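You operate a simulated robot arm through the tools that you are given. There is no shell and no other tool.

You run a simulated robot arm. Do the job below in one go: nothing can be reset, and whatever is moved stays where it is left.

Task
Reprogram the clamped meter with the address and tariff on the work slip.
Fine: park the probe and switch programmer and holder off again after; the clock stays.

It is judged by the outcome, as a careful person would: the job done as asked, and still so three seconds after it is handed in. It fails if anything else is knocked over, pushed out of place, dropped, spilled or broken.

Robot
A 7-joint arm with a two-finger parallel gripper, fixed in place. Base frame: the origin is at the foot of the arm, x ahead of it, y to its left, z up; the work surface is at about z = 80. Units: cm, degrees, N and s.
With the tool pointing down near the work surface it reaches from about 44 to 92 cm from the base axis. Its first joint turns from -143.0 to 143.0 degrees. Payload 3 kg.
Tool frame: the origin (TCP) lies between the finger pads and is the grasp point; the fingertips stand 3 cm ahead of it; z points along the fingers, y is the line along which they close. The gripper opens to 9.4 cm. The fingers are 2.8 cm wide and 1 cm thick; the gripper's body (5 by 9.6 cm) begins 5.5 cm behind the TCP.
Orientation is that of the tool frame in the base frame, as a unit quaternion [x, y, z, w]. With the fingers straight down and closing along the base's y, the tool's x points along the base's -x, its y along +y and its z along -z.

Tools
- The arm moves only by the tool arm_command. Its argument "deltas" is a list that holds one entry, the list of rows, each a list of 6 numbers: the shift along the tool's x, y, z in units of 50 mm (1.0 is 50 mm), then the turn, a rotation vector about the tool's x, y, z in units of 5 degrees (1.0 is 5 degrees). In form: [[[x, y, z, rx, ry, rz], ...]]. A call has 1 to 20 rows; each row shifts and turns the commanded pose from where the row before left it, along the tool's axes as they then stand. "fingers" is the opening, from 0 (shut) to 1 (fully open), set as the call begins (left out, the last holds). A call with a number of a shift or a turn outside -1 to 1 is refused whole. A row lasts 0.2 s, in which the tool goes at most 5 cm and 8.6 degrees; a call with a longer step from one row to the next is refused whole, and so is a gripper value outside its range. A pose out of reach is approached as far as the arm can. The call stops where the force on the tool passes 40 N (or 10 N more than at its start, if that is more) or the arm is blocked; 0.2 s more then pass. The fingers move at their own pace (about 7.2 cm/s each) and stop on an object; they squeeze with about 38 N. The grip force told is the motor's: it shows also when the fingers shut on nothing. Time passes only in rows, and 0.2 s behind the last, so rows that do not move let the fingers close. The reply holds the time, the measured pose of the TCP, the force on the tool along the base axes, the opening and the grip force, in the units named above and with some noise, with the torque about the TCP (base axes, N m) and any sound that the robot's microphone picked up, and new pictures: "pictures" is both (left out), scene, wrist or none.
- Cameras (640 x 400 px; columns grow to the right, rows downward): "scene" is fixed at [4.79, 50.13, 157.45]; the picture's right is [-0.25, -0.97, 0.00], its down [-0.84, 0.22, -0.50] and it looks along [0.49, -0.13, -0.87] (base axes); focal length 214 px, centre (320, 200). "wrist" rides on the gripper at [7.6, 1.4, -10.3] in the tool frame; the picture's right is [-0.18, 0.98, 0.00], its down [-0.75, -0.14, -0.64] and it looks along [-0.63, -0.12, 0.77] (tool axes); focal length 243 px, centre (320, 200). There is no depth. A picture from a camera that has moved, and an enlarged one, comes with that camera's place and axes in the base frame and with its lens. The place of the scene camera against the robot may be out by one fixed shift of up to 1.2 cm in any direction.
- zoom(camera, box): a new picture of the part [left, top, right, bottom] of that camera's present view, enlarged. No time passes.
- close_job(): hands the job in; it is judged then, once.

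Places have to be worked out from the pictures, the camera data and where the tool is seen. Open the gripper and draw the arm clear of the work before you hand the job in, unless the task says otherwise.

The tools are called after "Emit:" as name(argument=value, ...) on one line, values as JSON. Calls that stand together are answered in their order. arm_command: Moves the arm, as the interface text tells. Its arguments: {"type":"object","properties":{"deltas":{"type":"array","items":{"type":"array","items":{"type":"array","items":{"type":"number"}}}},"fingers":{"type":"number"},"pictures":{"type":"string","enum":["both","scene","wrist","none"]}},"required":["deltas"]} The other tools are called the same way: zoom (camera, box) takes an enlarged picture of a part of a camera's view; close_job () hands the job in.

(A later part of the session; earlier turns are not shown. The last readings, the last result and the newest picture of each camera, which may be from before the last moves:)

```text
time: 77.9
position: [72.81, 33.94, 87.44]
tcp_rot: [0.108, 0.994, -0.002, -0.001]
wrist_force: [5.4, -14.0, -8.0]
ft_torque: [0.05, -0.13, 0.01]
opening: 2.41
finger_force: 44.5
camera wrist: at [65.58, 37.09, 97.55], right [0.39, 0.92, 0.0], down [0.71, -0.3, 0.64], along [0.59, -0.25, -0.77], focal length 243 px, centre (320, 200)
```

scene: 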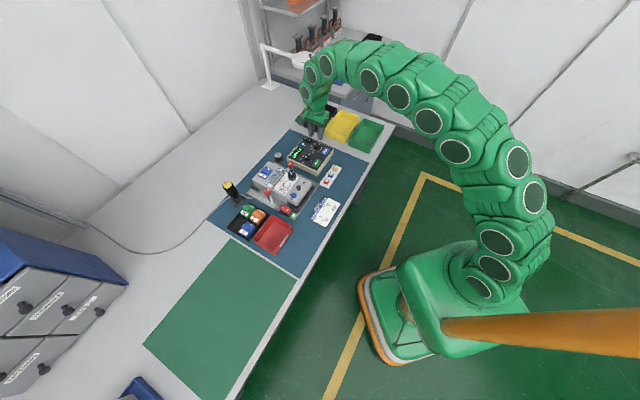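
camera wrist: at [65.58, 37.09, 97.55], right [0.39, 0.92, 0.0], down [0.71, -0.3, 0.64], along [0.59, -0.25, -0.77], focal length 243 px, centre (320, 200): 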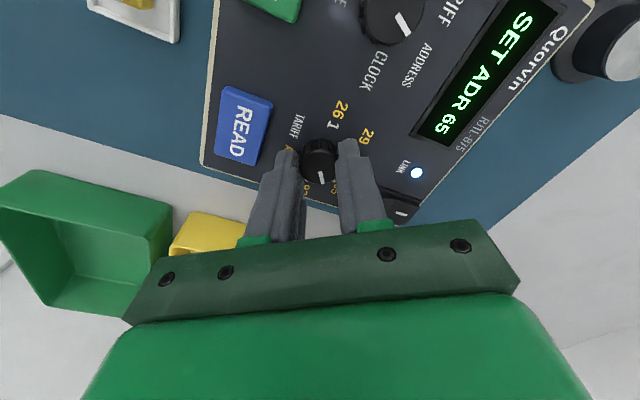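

Forces stay moderate at 58° turned. I continue in two small stages toward 92.

Emit:
arm_command(deltas=[[[0, -0.006, 0, 0, 0, 0.7], [0, 0, 0, 0, 0, 0.7], [0, 0, 0, 0, 0, 0.7], [0, 0, 0, 0, 0, 0.7], [0, 0, 0, 0, 0, 0]]], fingers=0, pictures="none")

Emit:
arm_command(deltas=[[[0, 0, 0, 0, 0, 0.7], [0, 0, 0, 0, 0, 0.7], [0, 0, 0, 0, 0, 0.7], [0, 0, 0, 0, 0, 0]]], fingers=0, pictures="wrist")

Emit:
zoom(camera="scene", box=[285, 130, 335, 175])

Emit:
zoom(camera="wrist", box=[240, 80, 440, 240])

```text
time: 79.1
position: [72.71, 34.04, 87.32]
tcp_rot: [0.229, 0.973, -0.002, 0.0]
wrist_force: [8.3, -13.2, -5.5]
ft_torque: [0.03, -0.15, 0.01]
opening: 2.39
finger_force: 44.9
```

```text
time: 80.1
position: [72.58, 33.91, 87.29]
tcp_rot: [0.317, 0.948, -0.001, -0.001]
wrist_force: [5.5, -17.3, -3.3]
ft_torque: [-0.03, -0.2, 0.02]
opening: 2.38
finger_force: 44.9
camera wrist: at [67.46, 39.73, 97.54], right [0.74, 0.67, 0.0], down [0.52, -0.56, 0.64], along [0.43, -0.48, -0.77], focal length 243 px, centre (320, 200)
```

wrist: 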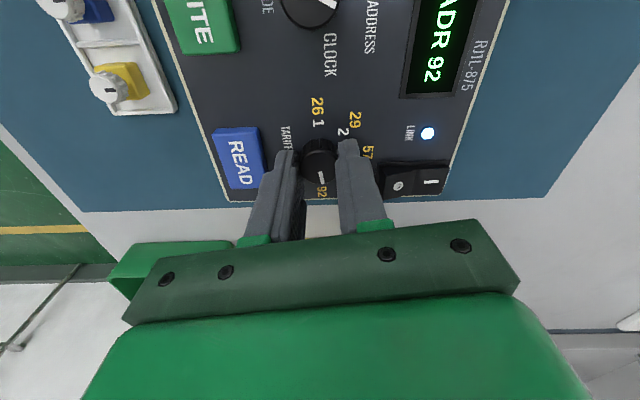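

```text
8.89 times, centred on (310, 152) of scene
camera zoom: at [4.79, 50.13, 157.45], right [-0.25, -0.97, 0.0], down [-0.84, 0.22, -0.5], along [0.49, -0.13, -0.87], focal length 1906 px, centre (409, 622)
```

zoom: 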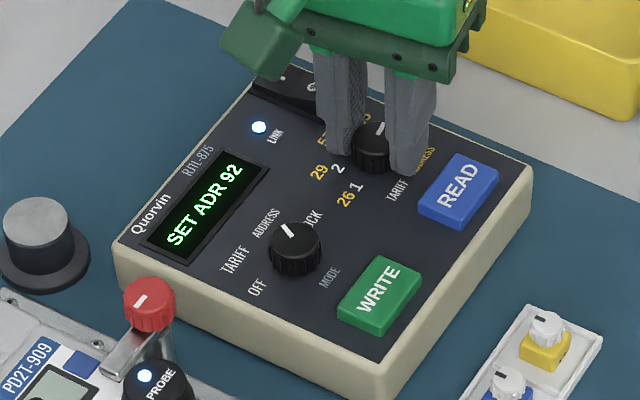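

```text
2.50 times, centred on (340, 160) of wrist
camera zoom: at [67.46, 39.73, 97.54], right [0.74, 0.67, 0.0], down [0.52, -0.56, 0.64], along [0.43, -0.48, -0.77], focal length 606 px, centre (270, 300)
```

zoom: 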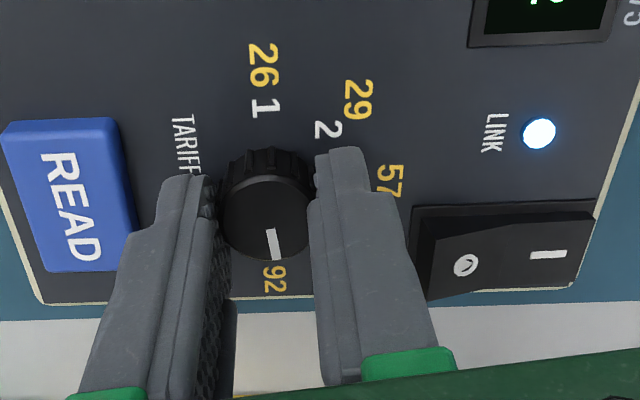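

"SET ADR 92". I turn the last ~5°, release with a small opening and rise.

Emit:
arm_command(deltas=[[[0, 0, 0, 0, 0, 0.6], [0, 0, 0, 0, 0, 0.5], [0, 0, 0, 0, 0, 0]]], fingers=0, pictures="none")

Emit:
arm_command(deltas=[[[0, 0, 0, 0, 0, 0], [0, 0, 0, 0, 0, 0], [0, 0, -0.2, 0, 0, 0], [0, 0, -0.5, 0, 0, 0], [0, 0, -0.5, 0, 0, 0], [0, 0, 0, 0, 0, 0]]], fingers=0.35, pictures="both")

Emit:
zoom(camera="scene", box=[250, 130, 340, 200])

Emit:
zoom(camera="wrist", box=[220, 20, 420, 180])

```text
time: 80.9
position: [72.64, 33.94, 87.52]
tcp_rot: [0.362, 0.932, -0.002, 0.0]
wrist_force: [2.4, -17.2, -4.5]
ft_torque: [-0.14, -0.26, 0.0]
opening: 2.35
finger_force: 45.3
```

```text
time: 82.3
position: [72.62, 33.94, 93.29]
tcp_rot: [0.363, 0.932, -0.001, 0.0]
wrist_force: [0.3, 0.6, 0.4]
ft_torque: [0.0, -0.02, 0.02]
opening: 3.27
finger_force: 0.0
camera wrist: at [67.97, 40.21, 103.48], right [0.8, 0.6, 0.0], down [0.46, -0.61, 0.64], along [0.38, -0.52, -0.77], focal length 243 px, centre (320, 200)
```

scene: 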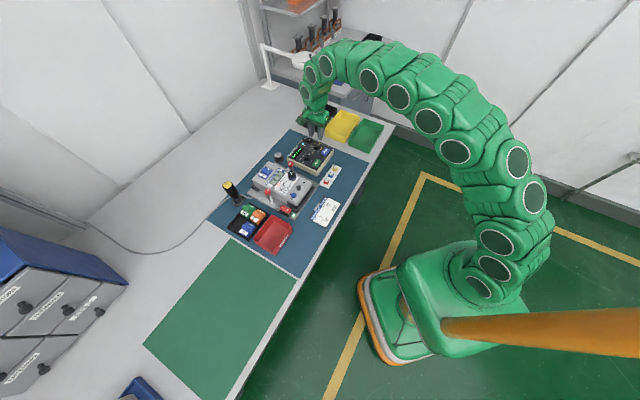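
wrist: 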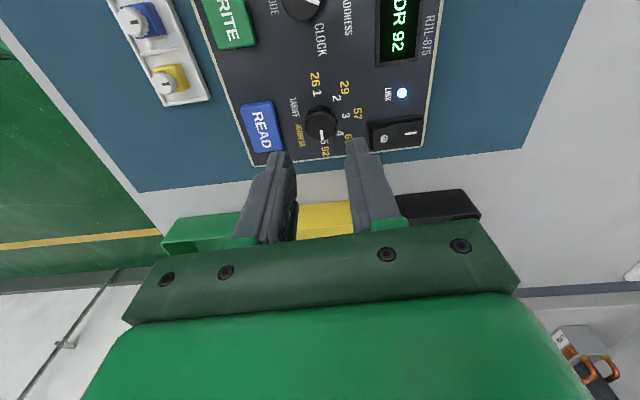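

```text
5.71 times, centred on (295, 165) of scene
camera zoom: at [4.79, 50.13, 157.45], right [-0.25, -0.97, 0.0], down [-0.84, 0.22, -0.5], along [0.49, -0.13, -0.87], focal length 1226 px, centre (463, 400)
```

zoom: 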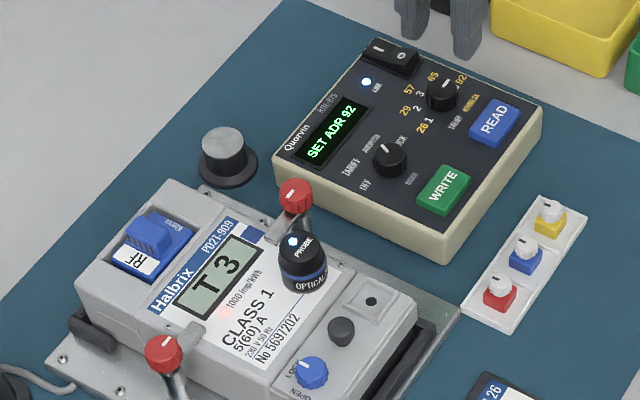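

```text
2.50 times, centred on (320, 100) of wrist
camera zoom: at [67.97, 40.21, 103.48], right [0.8, 0.6, 0.0], down [0.46, -0.61, 0.64], along [0.38, -0.52, -0.77], focal length 606 px, centre (320, 450)
```

zoom: 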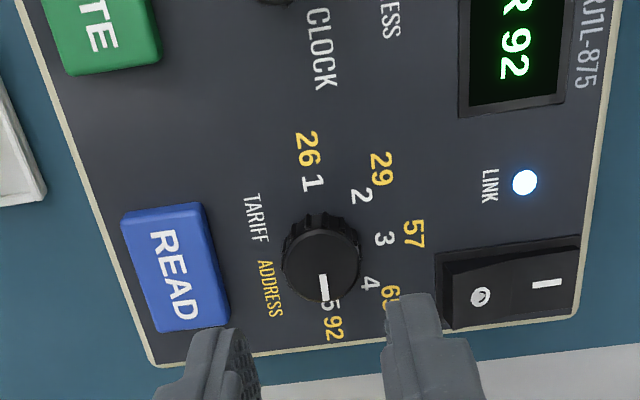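

"SET ADR 92" with the mark at 5/92. Fingers shut, wrist rotated back, then over to WRITE.

Emit:
arm_command(deltas=[[[0, 0, 0, 0, 0, -1], [0, 0, 0, 0, 0, -1], [0, 0, 0, 0, 0, -1], [0, 0, 0, 0, 0, -1], [0, 0, 0, 0, 0, -1], [0, 0, 0, 0, 0, -1], [0, 0, 0, 0, 0, -1], [0, 0, 0, 0, 0, -1], [0, 0, 0, 0, 0, -1], [0, 0, 0, 0, 0, -1], [0, 0, 0, 0, 0, -1], [0, 0, 0, 0, 0, -1], [0, 0, 0, 0, 0, -1], [0, 0, 0, 0, 0, -1], [0, 0, 0, 0, 0, -1], [0, 0, 0, 0, 0, -1], [0, 0, 0, 0, 0, -1], [0, 0, 0, 0, 0, -0.6]]], fingers=0, pictures="none")

Emit:
arm_command(deltas=[[[0.317, 0.546, 0, 0, 0, 0], [0.317, 0.546, 0, 0, 0, 0], [0.317, 0.546, 0, 0, 0, 0], [0, 0, 0.3, 0, 0, 0], [0, 0, 0, 0, 0, 0]]], fingers=0, pictures="wrist")

Emit:
zoom(camera="wrist", box=[240, 40, 400, 180])

Emit:
zoom(camera="scene", box=[250, 130, 340, 200])

```text
time: 86.1
position: [72.74, 33.92, 93.34]
tcp_rot: [-0.388, 0.922, 0.0, -0.001]
wrist_force: [0.5, 0.1, -0.1]
ft_torque: [0.03, -0.01, -0.01]
opening: 0.0
finger_force: 33.0
```

```text
time: 87.3
position: [63.63, 36.4, 91.82]
tcp_rot: [-0.387, 0.922, 0.0, -0.002]
wrist_force: [-0.3, 0.1, -0.1]
ft_torque: [0.01, -0.04, 0.01]
opening: 0.0
finger_force: 33.1
camera wrist: at [57.15, 31.96, 102.06], right [-0.57, 0.82, 0.0], down [0.63, 0.44, 0.64], along [0.53, 0.37, -0.77], focal length 243 px, centre (320, 200)
```

wrist: 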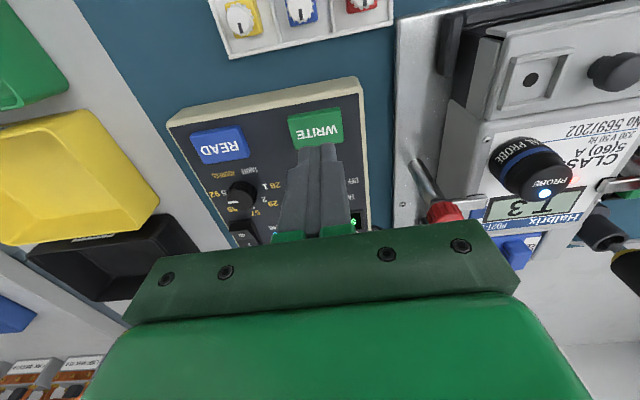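

```text
2.86 times, centred on (320, 110) of wrist
camera zoom: at [57.15, 31.96, 102.06], right [-0.57, 0.82, 0.0], down [0.63, 0.44, 0.64], along [0.53, 0.37, -0.77], focal length 693 px, centre (320, 457)
```

zoom: 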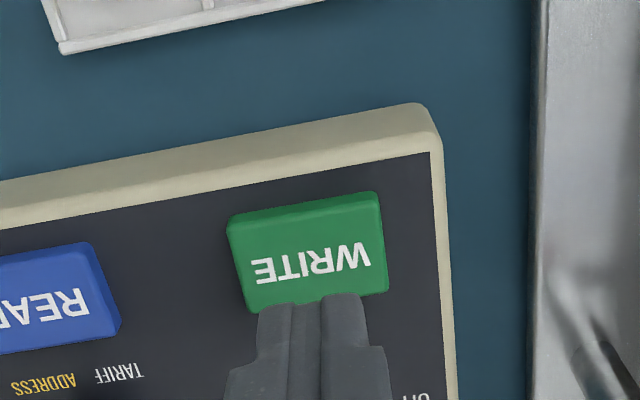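

```text
5.71 times, centred on (295, 165) of scene
camera zoom: at [4.79, 50.13, 157.45], right [-0.25, -0.97, 0.0], down [-0.84, 0.22, -0.5], along [0.49, -0.13, -0.87], focal length 1226 px, centre (463, 400)
```

zoom: 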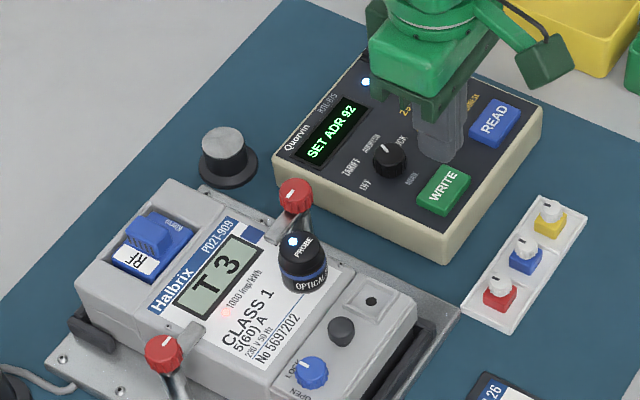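

Same alignment as before and the display still reads "SET ADR 92". I press WRITE, slightly less deep than the first time.

Emit:
arm_command(deltas=[[[0, 0, 0.3, 0, 0, 0], [0, 0, 0.3, 0, 0, 0], [0, 0, 0.2, 0, 0, 0], [0, 0, 0.03, 0, 0, 0], [0, 0, 0.03, 0, 0, 0], [0, 0, 0.03, 0, 0, 0], [0, 0, 0.03, 0, 0, 0]]], fingers=0, pictures="none")

Emit:
zoom(camera="scene", box=[250, 130, 340, 200])

```text
time: 88.9
position: [63.64, 36.4, 87.36]
tcp_rot: [-0.387, 0.922, 0.0, -0.001]
wrist_force: [-2.4, 2.5, 16.2]
ft_torque: [0.09, 0.07, -0.03]
opening: 0.0
finger_force: 33.4
heard: click
```

```text
5.71 times, centred on (295, 165) of scene
camera zoom: at [4.79, 50.13, 157.45], right [-0.25, -0.97, 0.0], down [-0.84, 0.22, -0.5], along [0.49, -0.13, -0.87], focal length 1226 px, centre (463, 400)
```

zoom: 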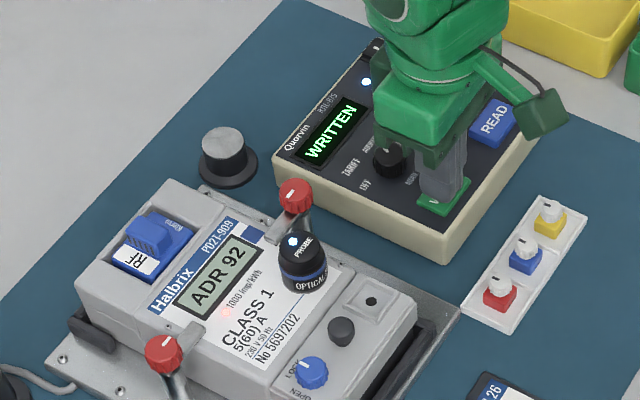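

"WRITTEN", and the meter shows "ADR 92". As a check that both values are held, I'll press READ next (7.7 cm to the side), lifting clear first.

Emit:
arm_command(deltas=[[[0, 0, -0.3, 0, 0, 0], [0, 0, -0.4, 0, 0, 0], [0, -0.773, 0, 0, 0, 0], [0, -0.773, 0, 0, 0, 0], [0, 0, 0, 0, 0, 0]]], fingers=0, pictures="wrist")

Emit:
zoom(camera="wrist", box=[240, 40, 400, 180])

```text
time: 90.1
position: [69.03, 30.89, 90.86]
tcp_rot: [-0.386, 0.922, -0.001, -0.001]
wrist_force: [-0.2, 0.0, -0.3]
ft_torque: [0.0, 0.0, 0.0]
opening: 0.0
finger_force: 32.9
camera wrist: at [62.64, 26.48, 100.95], right [-0.57, 0.82, 0.0], down [0.63, 0.44, 0.64], along [0.52, 0.37, -0.77], focal length 243 px, centre (320, 200)
```

wrist: 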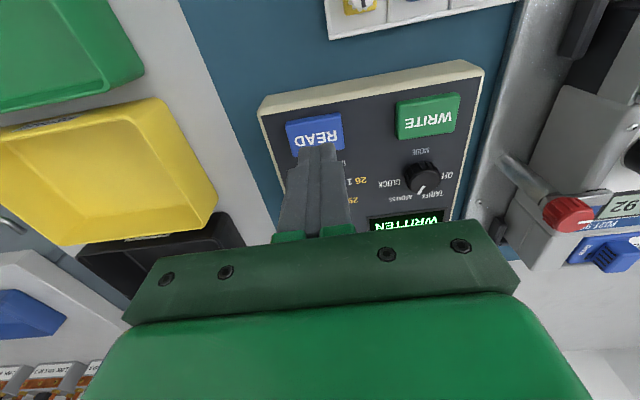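

```text
2.86 times, centred on (320, 110) of wrist
camera zoom: at [62.64, 26.48, 100.95], right [-0.57, 0.82, 0.0], down [0.63, 0.44, 0.64], along [0.52, 0.37, -0.77], focal length 693 px, centre (320, 457)
```

zoom: 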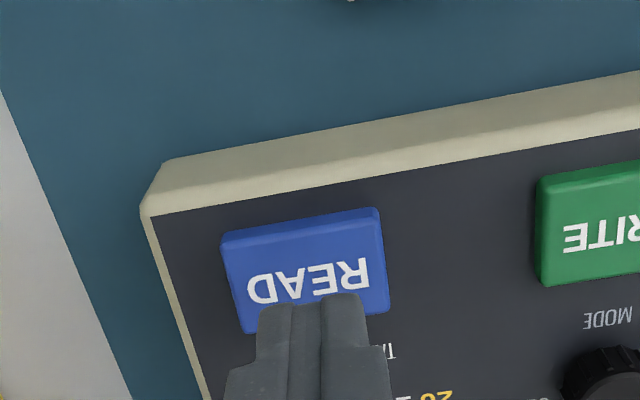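

READ is under the fingertips. I press it with small steps.

Emit:
arm_command(deltas=[[[0, 0, 0.3, 0, 0, 0], [0, 0, 0.25, 0, 0, 0], [0, 0, 0.03, 0, 0, 0], [0, 0, 0.03, 0, 0, 0], [0, 0, 0.03, 0, 0, 0], [0, 0, 0.03, 0, 0, 0], [0, 0, 0.03, 0, 0, 0]]], fingers=0, pictures="none")

Emit:
zoom(camera="scene", box=[250, 130, 340, 200])

```text
time: 91.7
position: [68.96, 30.93, 87.35]
tcp_rot: [-0.387, 0.922, 0.0, 0.0]
wrist_force: [-8.6, -3.8, 17.6]
ft_torque: [-0.12, 0.23, 0.01]
opening: 0.0
finger_force: 33.1
heard: click
```

```text
5.71 times, centred on (295, 165) of scene
camera zoom: at [4.79, 50.13, 157.45], right [-0.25, -0.97, 0.0], down [-0.84, 0.22, -0.5], along [0.49, -0.13, -0.87], focal length 1226 px, centre (463, 400)
```

zoom: 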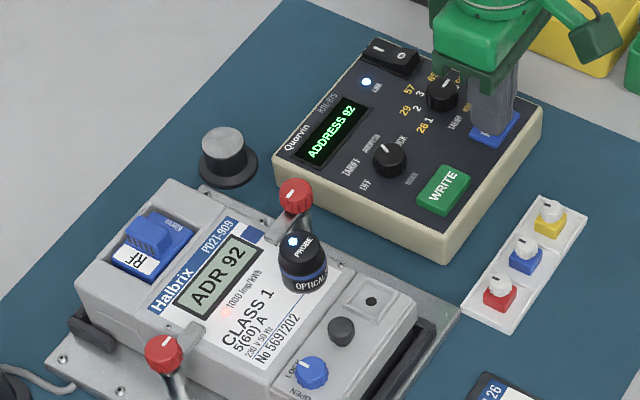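

Read-back shows "ADDRESS 92". Now I return the mode dial to OFF as it was found: lift off, go above it and pre-rotate the wrist clockwise by 90° so I can turn the dial counter-clockwise.

Emit:
arm_command(deltas=[[[0, 0, -0.2, 0, 0, 0], [0, 0, -0.4, 0, 0, 0], [0, 0, -0.4, 0, 0, 0], [-0.495, 0.733, 0, 0, 0, 0], [-0.495, 0.733, 0, 0, 0, 0], [0, 0, 0, 0, 0, 0]]], fingers=0.42, pictures="none")

Emit:
arm_command(deltas=[[[0, 0, 0, 0, 0, 1], [0, 0, 0, 0, 0, 1], [0, 0, 0, 0, 0, 1], [0, 0, 0, 0, 0, 1], [0, 0, 0, 0, 0, 1], [0, 0, 0, 0, 0, 1], [0, 0, 0, 0, 0, 1], [0, 0, 0, 0, 0, 1], [0, 0, 0, 0, 0, 1], [0, 0, 0, 0, 0, 1], [0, 0, 0, 0, 0, 1], [0, 0, 0, 0, 0, 1], [0, 0, 0, 0, 0, 1], [0, 0, 0, 0, 0, 1], [0, 0, 0, 0, 0, 1], [0, 0, 0, 0, 0, 1], [0, 0, 0, 0, 0, 1], [0, 0, 0, 0, 0, 1], [0, 0, 0, 0, 0, 0]]], fingers=0.42, pictures="wrist")

Emit:
zoom(camera="wrist", box=[240, 60, 400, 200])

```text
time: 93.1
position: [67.34, 39.78, 92.38]
tcp_rot: [-0.387, 0.922, -0.001, -0.002]
wrist_force: [0.5, 0.2, 0.2]
ft_torque: [0.01, 0.01, -0.01]
opening: 3.95
finger_force: 0.1
```

```text
time: 97.1
position: [67.37, 39.53, 92.17]
tcp_rot: [0.378, 0.926, -0.001, -0.001]
wrist_force: [0.3, -0.8, -0.5]
ft_torque: [-0.03, -0.01, 0.02]
opening: 3.95
finger_force: 0.1
camera wrist: at [62.88, 46.0, 102.44], right [0.82, 0.57, 0.0], down [0.44, -0.63, 0.64], along [0.37, -0.53, -0.77], focal length 243 px, centre (320, 200)
```

wrist: 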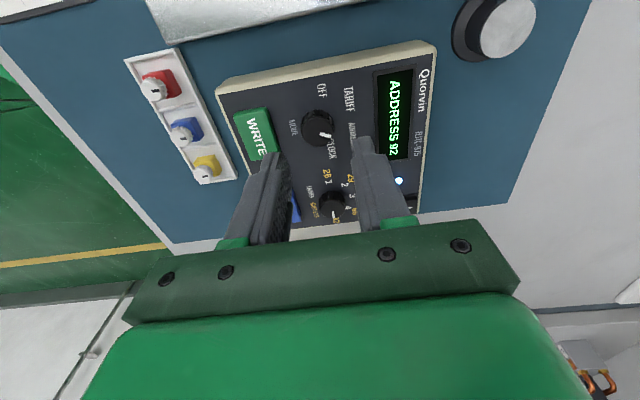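

```text
2.86 times, centred on (320, 130) of wrist
camera zoom: at [62.88, 46.0, 102.44], right [0.82, 0.57, 0.0], down [0.44, -0.63, 0.64], along [0.37, -0.53, -0.77], focal length 693 px, centre (320, 400)
```

zoom: 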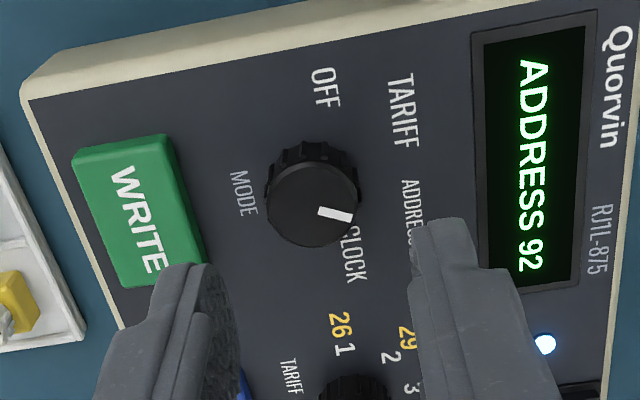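

The dial centre is ~1.5 mm to the left of the axis; I correct that, narrow the opening (WRITE lies behind one finger) and lower over the dial.

Emit:
arm_command(deltas=[[[0, -0.028, 0.3, 0, 0, 0], [0, 0, 0.3, 0, 0, 0], [0, 0, 0.25, 0, 0, 0], [0, 0, 0.06, 0, 0, 0], [0, 0, 0.04, 0, 0, 0], [0, 0, 0, 0, 0, 0]]], fingers=0.34, pictures="wrist")

Emit:
zoom(camera="wrist", box=[240, 80, 400, 220])

```text
time: 98.5
position: [67.17, 39.44, 87.6]
tcp_rot: [0.378, 0.926, -0.002, -0.001]
wrist_force: [0.3, -0.4, -0.4]
ft_torque: [0.02, -0.02, -0.02]
opening: 3.17
finger_force: 0.0
camera wrist: at [62.76, 45.88, 97.7], right [0.82, 0.57, 0.0], down [0.44, -0.63, 0.64], along [0.37, -0.53, -0.77], focal length 243 px, centre (320, 200)
```

wrist: 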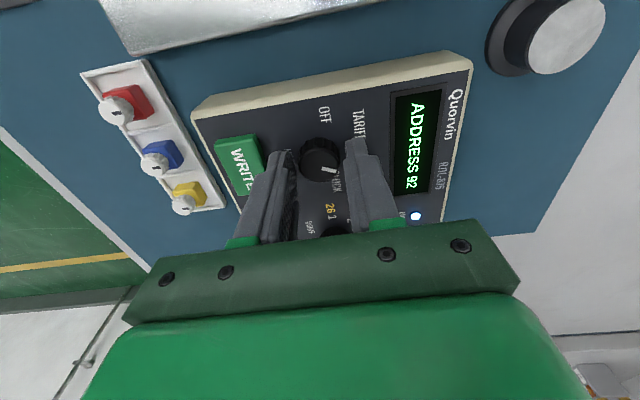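

```text
2.86 times, centred on (320, 150) of wrist
camera zoom: at [62.76, 45.88, 97.7], right [0.82, 0.57, 0.0], down [0.44, -0.63, 0.64], along [0.37, -0.53, -0.77], focal length 693 px, centre (320, 343)
```

zoom: 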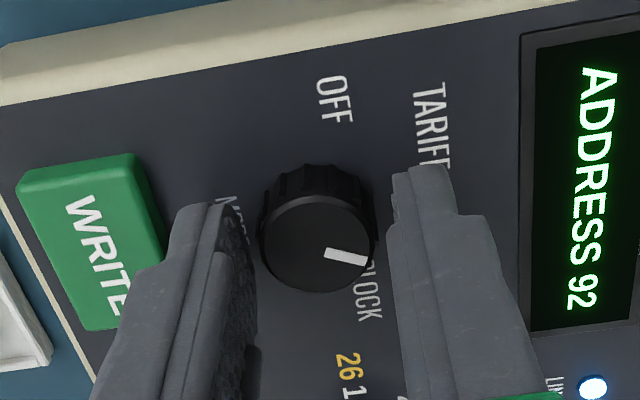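

The dial is centred between the fingers. I go 1.5 mm lower and close.

Emit:
arm_command(deltas=[[[0, 0, 0.03, 0, 0, 0], [0, 0, 0, 0, 0, 0]]], fingers=0.34, pictures="none")

Emit:
arm_command(deltas=[[[0, 0, 0, 0, 0, 0], [0, 0, 0, 0, 0, 0], [0, 0, 0, 0, 0, 0]]], fingers=0, pictures="none")

```text
time: 99.1
position: [67.24, 39.5, 87.38]
tcp_rot: [0.379, 0.926, -0.002, 0.0]
wrist_force: [-0.3, 0.1, 0.1]
ft_torque: [0.04, 0.02, 0.02]
opening: 3.19
finger_force: 0.0
```

```text
time: 99.9
position: [67.16, 39.43, 87.3]
tcp_rot: [0.378, 0.926, -0.002, -0.001]
wrist_force: [-4.0, -3.8, 1.5]
ft_torque: [0.04, -0.02, 0.02]
opening: 2.34
finger_force: 45.0
```

Grip good (small forces). I turn counter-clockwise in stages of about 24°, watching the force.

Emit:
arm_command(deltas=[[[0, 0, 0, 0, 0, -0.8], [0, 0, 0, 0, 0, -0.8], [0, 0, 0, 0, 0, -0.8], [0, 0, 0, 0, 0, -0.8], [0, 0, 0, 0, 0, -0.8], [0, 0, 0, 0, 0, -0.8], [0, 0, 0, 0, 0, 0]]], fingers=0, pictures="none")

Emit:
arm_command(deltas=[[[0, 0, 0, 0, 0, -0.8], [0, 0, 0, 0, 0, -0.8], [0, 0, 0, 0, 0, -0.8], [0, 0, 0, 0, 0, -0.8], [0, 0, 0, 0, 0, -0.8], [0, 0, 0, 0, 0, -0.8], [0, 0, 0, 0, 0, 0]]], fingers=0, pictures="wrist")

Emit:
zoom(camera="scene", box=[285, 130, 335, 175])

```text
time: 101.5
position: [67.08, 39.6, 87.43]
tcp_rot: [0.178, 0.984, -0.001, -0.001]
wrist_force: [6.4, 1.2, -5.8]
ft_torque: [-0.02, -0.85, -0.01]
opening: 2.32
finger_force: 44.9
```

```text
time: 103.1
position: [67.26, 39.51, 87.46]
tcp_rot: [-0.032, 0.999, -0.001, 0.0]
wrist_force: [21.9, 17.1, -15.7]
ft_torque: [0.58, -0.44, 0.0]
opening: 2.31
finger_force: 45.0
camera wrist: at [59.5, 40.53, 97.55], right [0.12, 0.99, 0.0], down [0.76, -0.09, 0.64], along [0.64, -0.08, -0.77], focal length 243 px, centre (320, 200)
```

wrist: 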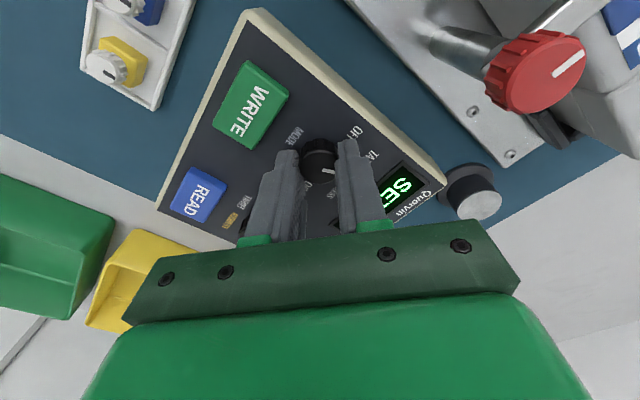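

```text
8.89 times, centred on (310, 152) of scene
camera zoom: at [4.79, 50.13, 157.45], right [-0.25, -0.97, 0.0], down [-0.84, 0.22, -0.5], along [0.49, -0.13, -0.87], focal length 1906 px, centre (409, 622)
```

zoom: 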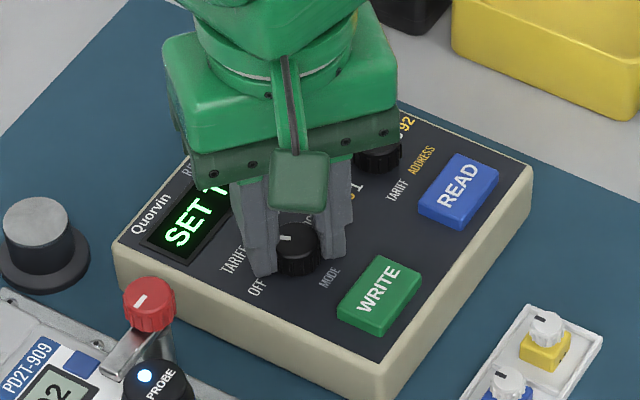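

Mode passes TARIFF ("SET T…"). Side force has grown to ~30 N, so I release and re-grip in place, shifted half a millimetre, before going on to OFF.

Emit:
arm_command(deltas=[[[0, 0, 0, 0, 0, 0], [0, 0, 0, 0, 0, 0], [-0.01, 0.009, 0, 0, 0, 0], [0, 0, 0, 0, 0, 0]]], fingers=0.34, pictures="none")

Emit:
arm_command(deltas=[[[0, 0, 0, 0, 0, 0], [0, 0, 0, 0, 0, 0], [0, 0, 0, 0, 0, 0]]], fingers=0, pictures="wrist")

Emit:
zoom(camera="wrist", box=[240, 80, 420, 240])

```text
time: 104.1
position: [67.27, 39.5, 87.35]
tcp_rot: [-0.03, 1.0, 0.0, -0.001]
wrist_force: [-0.8, -0.4, 0.5]
ft_torque: [-0.01, -0.03, 0.0]
opening: 3.21
finger_force: 0.1
```

```text
time: 104.9
position: [67.16, 39.63, 87.36]
tcp_rot: [-0.03, 1.0, -0.001, -0.002]
wrist_force: [-0.1, 2.7, -2.0]
ft_torque: [0.12, -0.05, -0.02]
opening: 2.33
finger_force: 45.0
camera wrist: at [59.5, 40.54, 97.58], right [0.12, 0.99, 0.0], down [0.76, -0.09, 0.64], along [0.64, -0.08, -0.77], focal length 243 px, centre (320, 200)
```

wrist: 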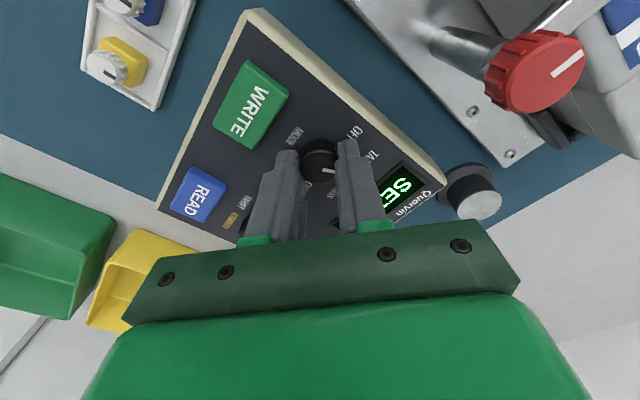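

```text
2.50 times, centred on (330, 160) of wrist
camera zoom: at [59.5, 40.54, 97.58], right [0.12, 0.99, 0.0], down [0.76, -0.09, 0.64], along [0.64, -0.08, -0.77], focal length 606 px, centre (295, 300)
```

zoom: 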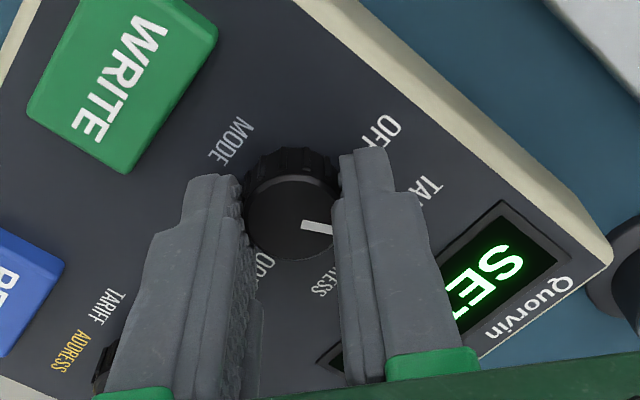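

Forces are reset. I continue counter-clockwise another ~48° to OFF.

Emit:
arm_command(deltas=[[[0, 0, 0, 0, 0, -0.8], [0, 0, 0, 0, 0, -0.8], [0, 0, 0, 0, 0, -0.8], [0, 0, 0, 0, 0, -0.8], [0, 0, 0, 0, 0, -0.8], [0, 0, 0, 0, 0, -0.8], [0, 0, 0, 0, 0, 0]]], fingers=0, pictures="none")

Emit:
arm_command(deltas=[[[0, 0, 0, 0, 0, -0.8], [0, 0, 0, 0, 0, -0.8], [0, 0, 0, 0, 0, -0.8], [0, 0, 0, 0, 0, -0.8], [0, 0, 0, 0, 0, -0.8], [0, 0, 0, 0, 0, -0.6], [0, 0, 0, 0, 0, 0]]], fingers=0, pictures="wrist")

Emit:
zoom(camera="wrist", box=[240, 80, 420, 240])

Emit:
zoom(camera="scene", box=[285, 130, 335, 175])

```text
time: 106.5
position: [67.22, 39.5, 87.37]
tcp_rot: [-0.239, 0.971, -0.001, -0.001]
wrist_force: [-6.4, 10.0, -1.1]
ft_torque: [0.26, 0.27, -0.02]
opening: 2.32
finger_force: 45.0
```

```text
time: 108.1
position: [67.09, 39.66, 87.47]
tcp_rot: [-0.427, 0.904, 0.0, -0.001]
wrist_force: [-23.9, 16.8, 9.6]
ft_torque: [0.18, 0.76, -0.01]
opening: 2.31
finger_force: 45.5
camera wrist: at [61.22, 34.68, 97.58], right [-0.64, 0.77, 0.0], down [0.59, 0.49, 0.64], along [0.49, 0.41, -0.77], focal length 243 px, centre (320, 200)
```

wrist: 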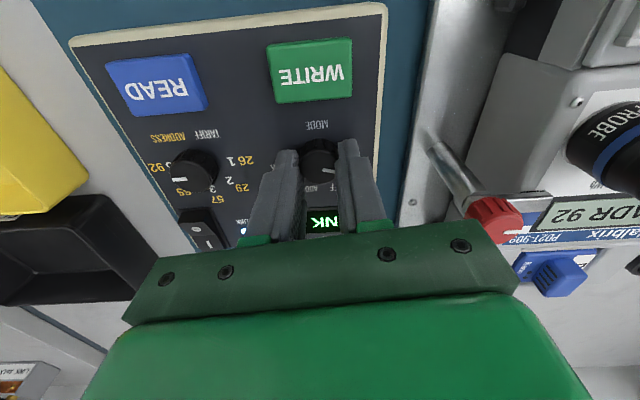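

```text
2.50 times, centred on (330, 160) of wrist
camera zoom: at [61.22, 34.68, 97.58], right [-0.64, 0.77, 0.0], down [0.59, 0.49, 0.64], along [0.49, 0.41, -0.77], focal length 606 px, centre (295, 300)
```

zoom: 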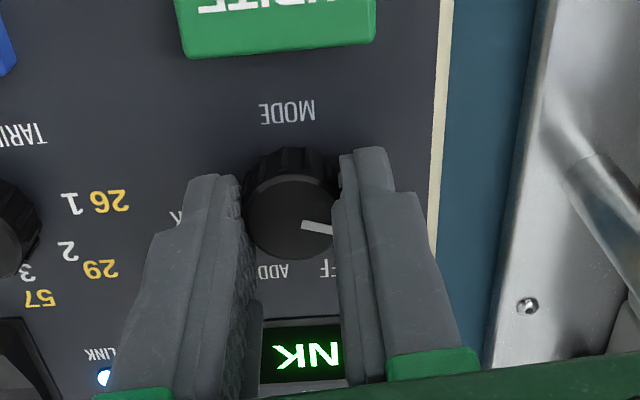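

```text
8.89 times, centred on (310, 152) of scene
camera zoom: at [4.79, 50.13, 157.45], right [-0.25, -0.97, 0.0], down [-0.84, 0.22, -0.5], along [0.49, -0.13, -0.87], focal length 1906 px, centre (409, 622)
```

zoom: 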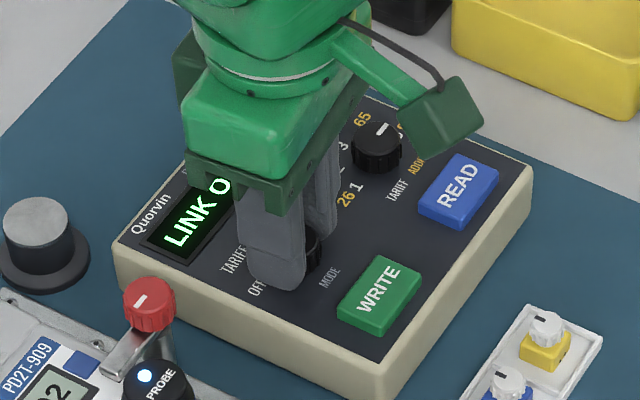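

"LINK OK" is back, so the mode dial is at OFF. I release, rise, square the wrist, and move above the probe on the meter to fetch it.

Emit:
arm_command(deltas=[[[0, 0, 0, 0, 0, 0], [0, 0, 0, 0, 0, 0], [0, 0, -0.2, 0, 0, 0], [0, 0, -0.6, 0, 0, 0], [0, 0, -0.6, 0, 0, 0], [0, 0, -0.6, 0, 0, 0.55], [0, 0, 0, 0, 0, 0.55], [0, 0, 0, 0, 0, 0]]], fingers=0.36, pictures="none")

Emit:
arm_command(deltas=[[[0.095, 0.666, 0, 0, 0, 0], [0.095, 0.666, 0, 0, 0, 0], [0.095, 0.666, 0, 0, 0, 0], [0.095, 0.666, 0, 0, 0, 0], [0, 0, 0, 0, 0, 0]]], fingers=0.5, pictures="both")

Emit:
zoom(camera="wrist", box=[240, 40, 400, 180])

Emit:
zoom(camera="scene", box=[285, 130, 335, 175])

```text
time: 109.9
position: [67.43, 39.58, 97.31]
tcp_rot: [-0.383, 0.924, 0.0, -0.001]
wrist_force: [0.4, 0.6, 0.2]
ft_torque: [0.02, 0.0, 0.0]
opening: 3.39
finger_force: 0.0
```

```text
time: 111.1
position: [56.58, 47.61, 97.22]
tcp_rot: [-0.383, 0.924, -0.001, -0.001]
wrist_force: [-0.3, 0.3, -0.4]
ft_torque: [0.01, 0.03, -0.02]
opening: 4.71
finger_force: 0.1
camera wrist: at [50.04, 43.29, 107.49], right [-0.57, 0.82, 0.0], down [0.63, 0.44, 0.64], along [0.53, 0.36, -0.77], focal length 243 px, centre (320, 200)
```

scene: 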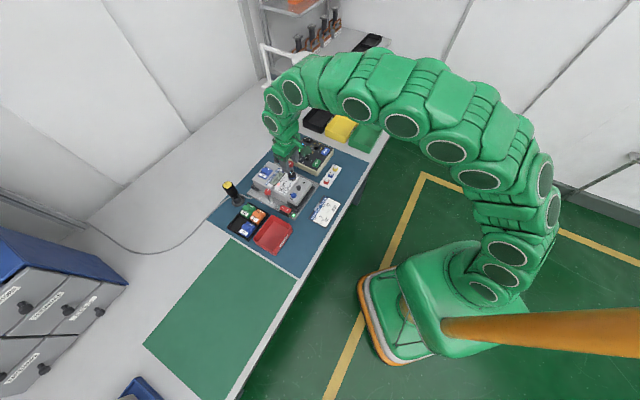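
wrist: 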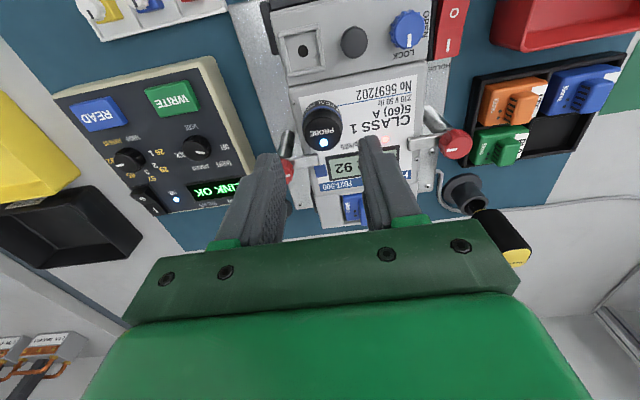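

```text
2.86 times, centred on (320, 110) of wrist
camera zoom: at [50.04, 43.29, 107.49], right [-0.57, 0.82, 0.0], down [0.63, 0.44, 0.64], along [0.53, 0.36, -0.77], focal length 693 px, centre (320, 457)
```

zoom: 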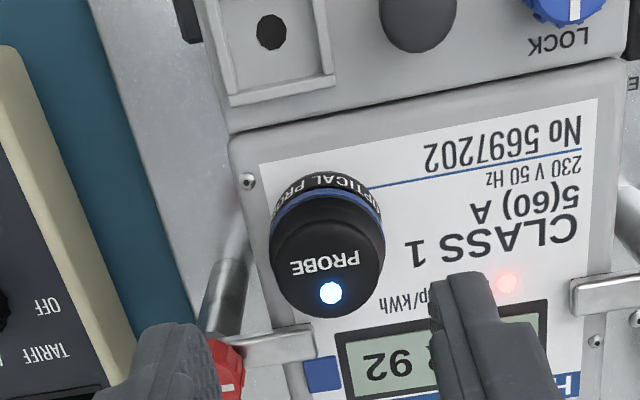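

```text
8.89 times, centred on (310, 152) of scene
camera zoom: at [4.79, 50.13, 157.45], right [-0.25, -0.97, 0.0], down [-0.84, 0.22, -0.5], along [0.49, -0.13, -0.87], focal length 1906 px, centre (409, 622)
```

zoom: 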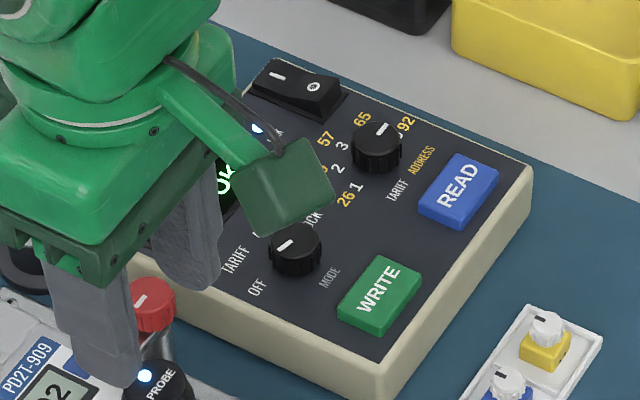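

Mode dial's mark is at OFF. The probe is 1.5 mm off my axis; I correct and descend to the same height at which I released it.

Emit:
arm_command(deltas=[[[0.014, 0.031, 0.2, 0, 0, 0], [0, 0, 0.3, 0, 0, 0], [0, 0, 0.3, 0, 0, 0], [0, 0, 0.3, 0, 0, 0], [0, 0, 0.1, 0, 0, 0], [0, 0, 0.05, 0, 0, 0], [0, 0, 0, 0, 0, 0]]], fingers=0.5, pictures="wrist")

Emit:
zoom(camera="wrist", box=[240, 60, 400, 200])

```text
time: 112.7
position: [56.29, 47.74, 91.11]
tcp_rot: [-0.383, 0.924, 0.0, -0.002]
wrist_force: [1.0, -0.3, 0.2]
ft_torque: [-0.01, -0.01, -0.04]
opening: 4.66
finger_force: 0.1
camera wrist: at [49.89, 43.35, 101.3], right [-0.57, 0.82, 0.0], down [0.63, 0.43, 0.64], along [0.53, 0.36, -0.77], focal length 243 px, centre (320, 200)
```

wrist: 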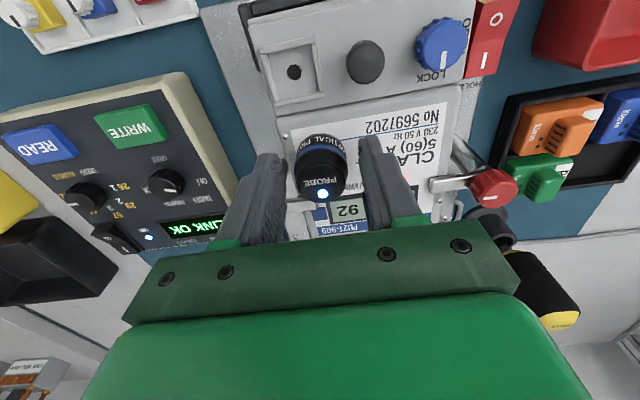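

```text
2.86 times, centred on (320, 130) of wrist
camera zoom: at [49.89, 43.35, 101.3], right [-0.57, 0.82, 0.0], down [0.63, 0.43, 0.64], along [0.53, 0.36, -0.77], focal length 693 px, centre (320, 400)
```

zoom: 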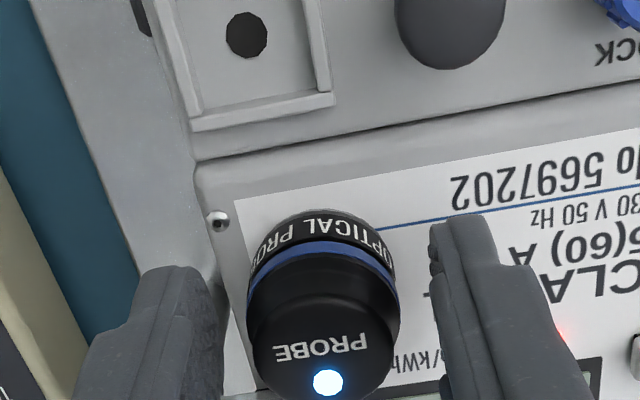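

The pose matches the release pose within a millimetre or two. I lower 1.5 mm more, then close on the probe.

Emit:
arm_command(deltas=[[[0, 0, 0.03, 0, 0, 0], [0, 0, 0, 0, 0, 0]]], fingers=0.5, pictures="none")

Emit:
arm_command(deltas=[[[0, 0, 0, 0, 0, 0], [0, 0, 0, 0, 0, 0], [0, 0, 0, 0, 0, 0]]], fingers=0, pictures="wrist")

```text
time: 113.3
position: [56.28, 47.72, 90.99]
tcp_rot: [-0.383, 0.924, 0.0, -0.001]
wrist_force: [-0.2, -0.4, -0.1]
ft_torque: [0.05, 0.02, 0.0]
opening: 4.7
finger_force: 0.0
```

```text
time: 114.1
position: [56.35, 47.67, 90.96]
tcp_rot: [-0.383, 0.924, -0.001, -0.002]
wrist_force: [-0.4, 0.0, -0.2]
ft_torque: [-0.03, 0.0, 0.01]
opening: 3.08
finger_force: 22.1
camera wrist: at [49.89, 43.34, 101.15], right [-0.57, 0.82, 0.0], down [0.63, 0.44, 0.64], along [0.53, 0.36, -0.77], focal length 243 px, centre (320, 200)
```

wrist: 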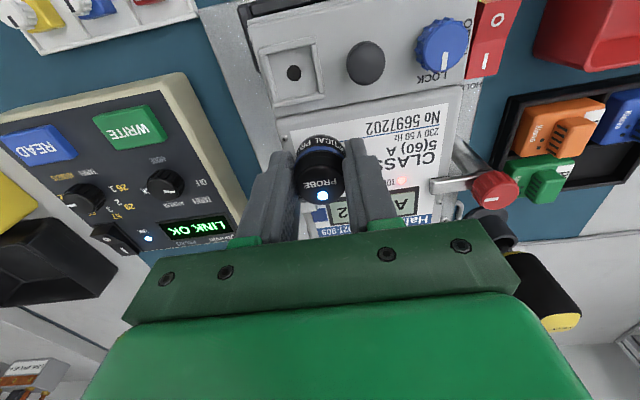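

The probe is gripped again (3.08 cm). I lift it straight up, carry it back at z≈97 and approach the stand descending to about 3.5 cm above it.

Emit:
arm_command(deltas=[[[0, 0, -0.06, 0, 0, 0], [0, 0, -0.15, 0, 0, 0], [0, 0, -0.3, 0, 0, 0], [0, 0, -0.35, 0, 0, 0], [0, 0, -0.35, 0, 0, 0], [-0.4, -0.39, 0, 0, 0, 0], [-0.4, -0.39, 0, 0, 0, 0], [-0.4, -0.39, 0, 0, 0, 0], [-0.4, -0.39, 0, 0, 0, 0], [-0.4, -0.393, 0, 0, 0, 0], [-0.32, 0, 0.4, 0, 0, 0], [-0.33, 0, 0.4, 0, 0, 0], [-0.336, 0, 0.41, 0, 0, 0], [0, 0, 0, 0, 0, 0]]], fingers=0, pictures="both")

Emit:
zoom(camera="wrist", box=[240, 60, 400, 200])

Emit:
zoom(camera="scene", box=[250, 130, 320, 190])

```text
time: 117.1
position: [73.85, 51.31, 90.92]
tcp_rot: [-0.383, 0.924, 0.0, -0.001]
wrist_force: [-0.2, 0.0, -0.9]
ft_torque: [-0.04, 0.01, -0.01]
opening: 3.08
finger_force: 21.3
camera wrist: at [67.33, 47.03, 101.13], right [-0.57, 0.82, 0.0], down [0.63, 0.43, 0.64], along [0.53, 0.36, -0.77], focal length 243 px, centre (320, 200)
```

scene: 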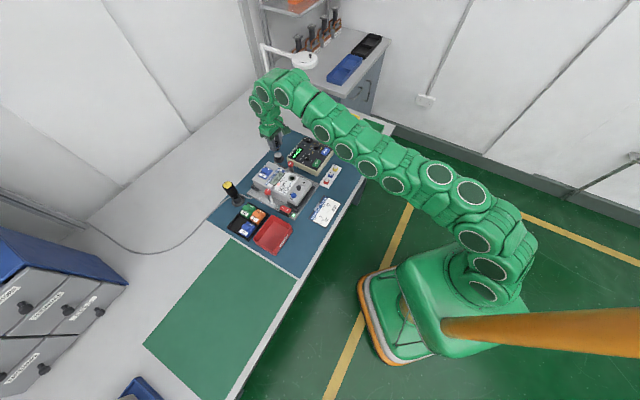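
wrist: 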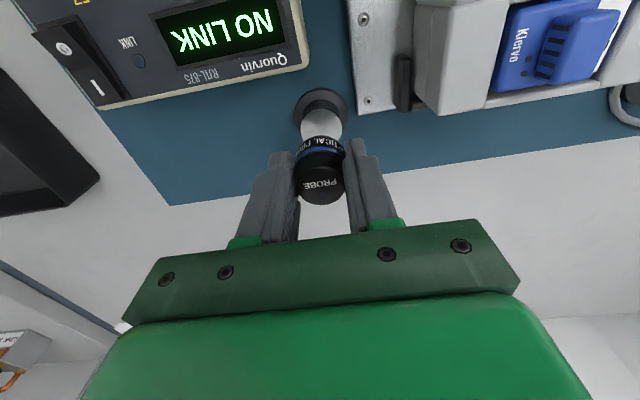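

```text
2.86 times, centred on (320, 130) of wrist
camera zoom: at [67.33, 47.03, 101.13], right [-0.57, 0.82, 0.0], down [0.63, 0.43, 0.64], along [0.53, 0.36, -0.77], focal length 693 px, centre (320, 400)
```

zoom: 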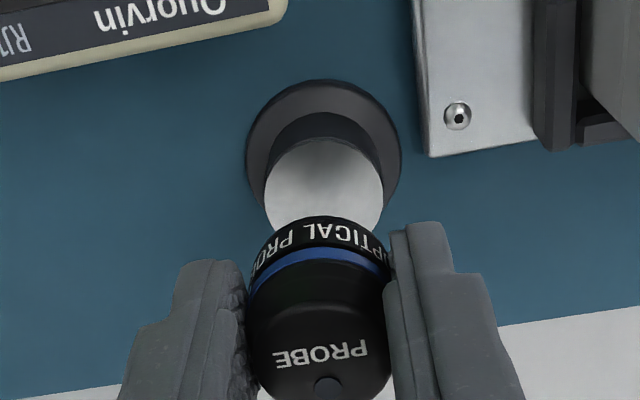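

```text
6.67 times, centred on (285, 160) of scene
camera zoom: at [4.79, 50.13, 157.45], right [-0.25, -0.97, 0.0], down [-0.84, 0.22, -0.5], along [0.49, -0.13, -0.87], focal length 1430 px, centre (553, 467)
```

zoom: 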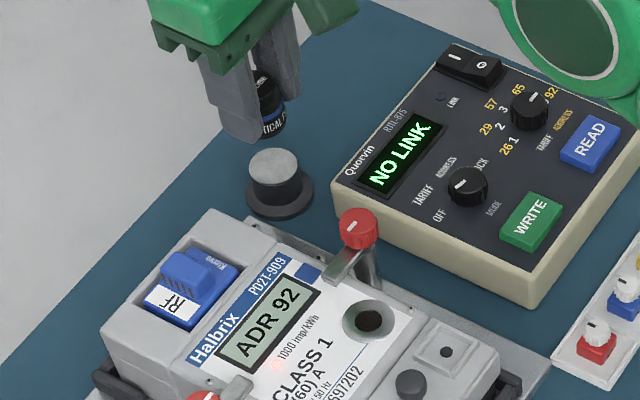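

Alignment over the stand matches the pickup pose to 0.2 mm. I lower 3.4 cm and then in small steps to contact.

Emit:
arm_command(deltas=[[[0, 0, 0.2, 0, 0, 0], [0, 0, 0.2, 0, 0, 0], [0, 0, 0.2, 0, 0, 0], [0, 0, 0.08, 0, 0, 0], [0, 0, 0.03, 0, 0, 0], [0, 0, 0.03, 0, 0, 0], [0, 0, 0.02, 0, 0, 0], [0, 0, 0, 0, 0, 0]]], fingers=0, pictures="wrist")

Emit:
zoom(camera="wrist", box=[240, 60, 400, 200])

Emit:
zoom(camera="scene", box=[265, 138, 297, 170])

```text
time: 118.9
position: [73.76, 51.33, 87.14]
tcp_rot: [-0.382, 0.924, -0.001, -0.001]
wrist_force: [0.9, 0.2, -1.5]
ft_torque: [0.02, 0.04, 0.0]
opening: 3.08
finger_force: 22.0
camera wrist: at [67.35, 46.98, 97.31], right [-0.57, 0.82, 0.0], down [0.63, 0.43, 0.64], along [0.53, 0.36, -0.77], focal length 243 px, centre (320, 200)
```

wrist: 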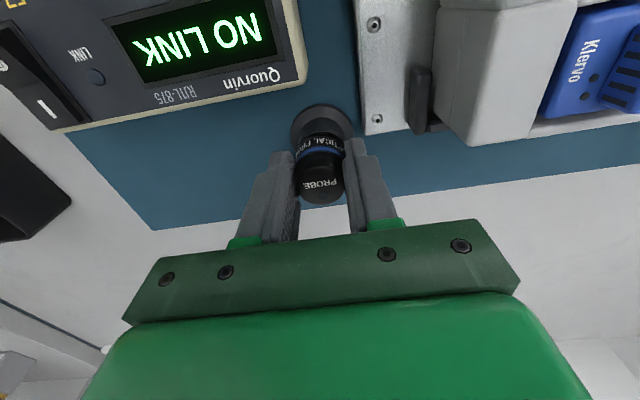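

```text
2.86 times, centred on (320, 130) of wrist
camera zoom: at [67.35, 46.98, 97.31], right [-0.57, 0.82, 0.0], down [0.63, 0.43, 0.64], along [0.53, 0.36, -0.77], focal length 693 px, centre (320, 400)
```

zoom: 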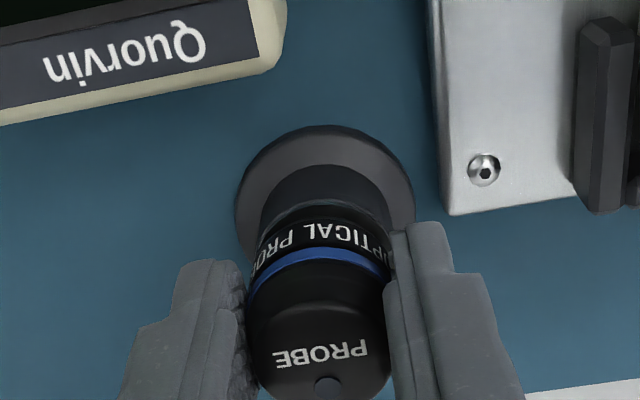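

```text
12.50 times, centred on (281, 154) of scene
camera zoom: at [4.79, 50.13, 157.45], right [-0.25, -0.97, 0.0], down [-0.84, 0.22, -0.5], along [0.49, -0.13, -0.87], focal length 2681 px, centre (808, 775)
```

zoom: 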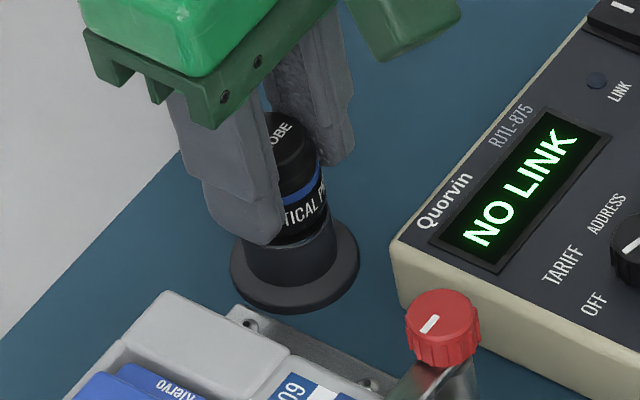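

No contact yet (only the probe's weight). I continue in 1 mm steps.

Emit:
arm_command(deltas=[[[0, 0, 0.02, 0, 0, 0], [0, 0, 0.02, 0, 0, 0]]], fingers=0, pictures="none")

```text
time: 119.5
position: [73.76, 51.35, 87.06]
tcp_rot: [-0.384, 0.923, -0.001, -0.001]
wrist_force: [-0.1, 0.0, -1.7]
ft_torque: [0.01, 0.04, 0.01]
opening: 3.08
finger_force: 22.4
```

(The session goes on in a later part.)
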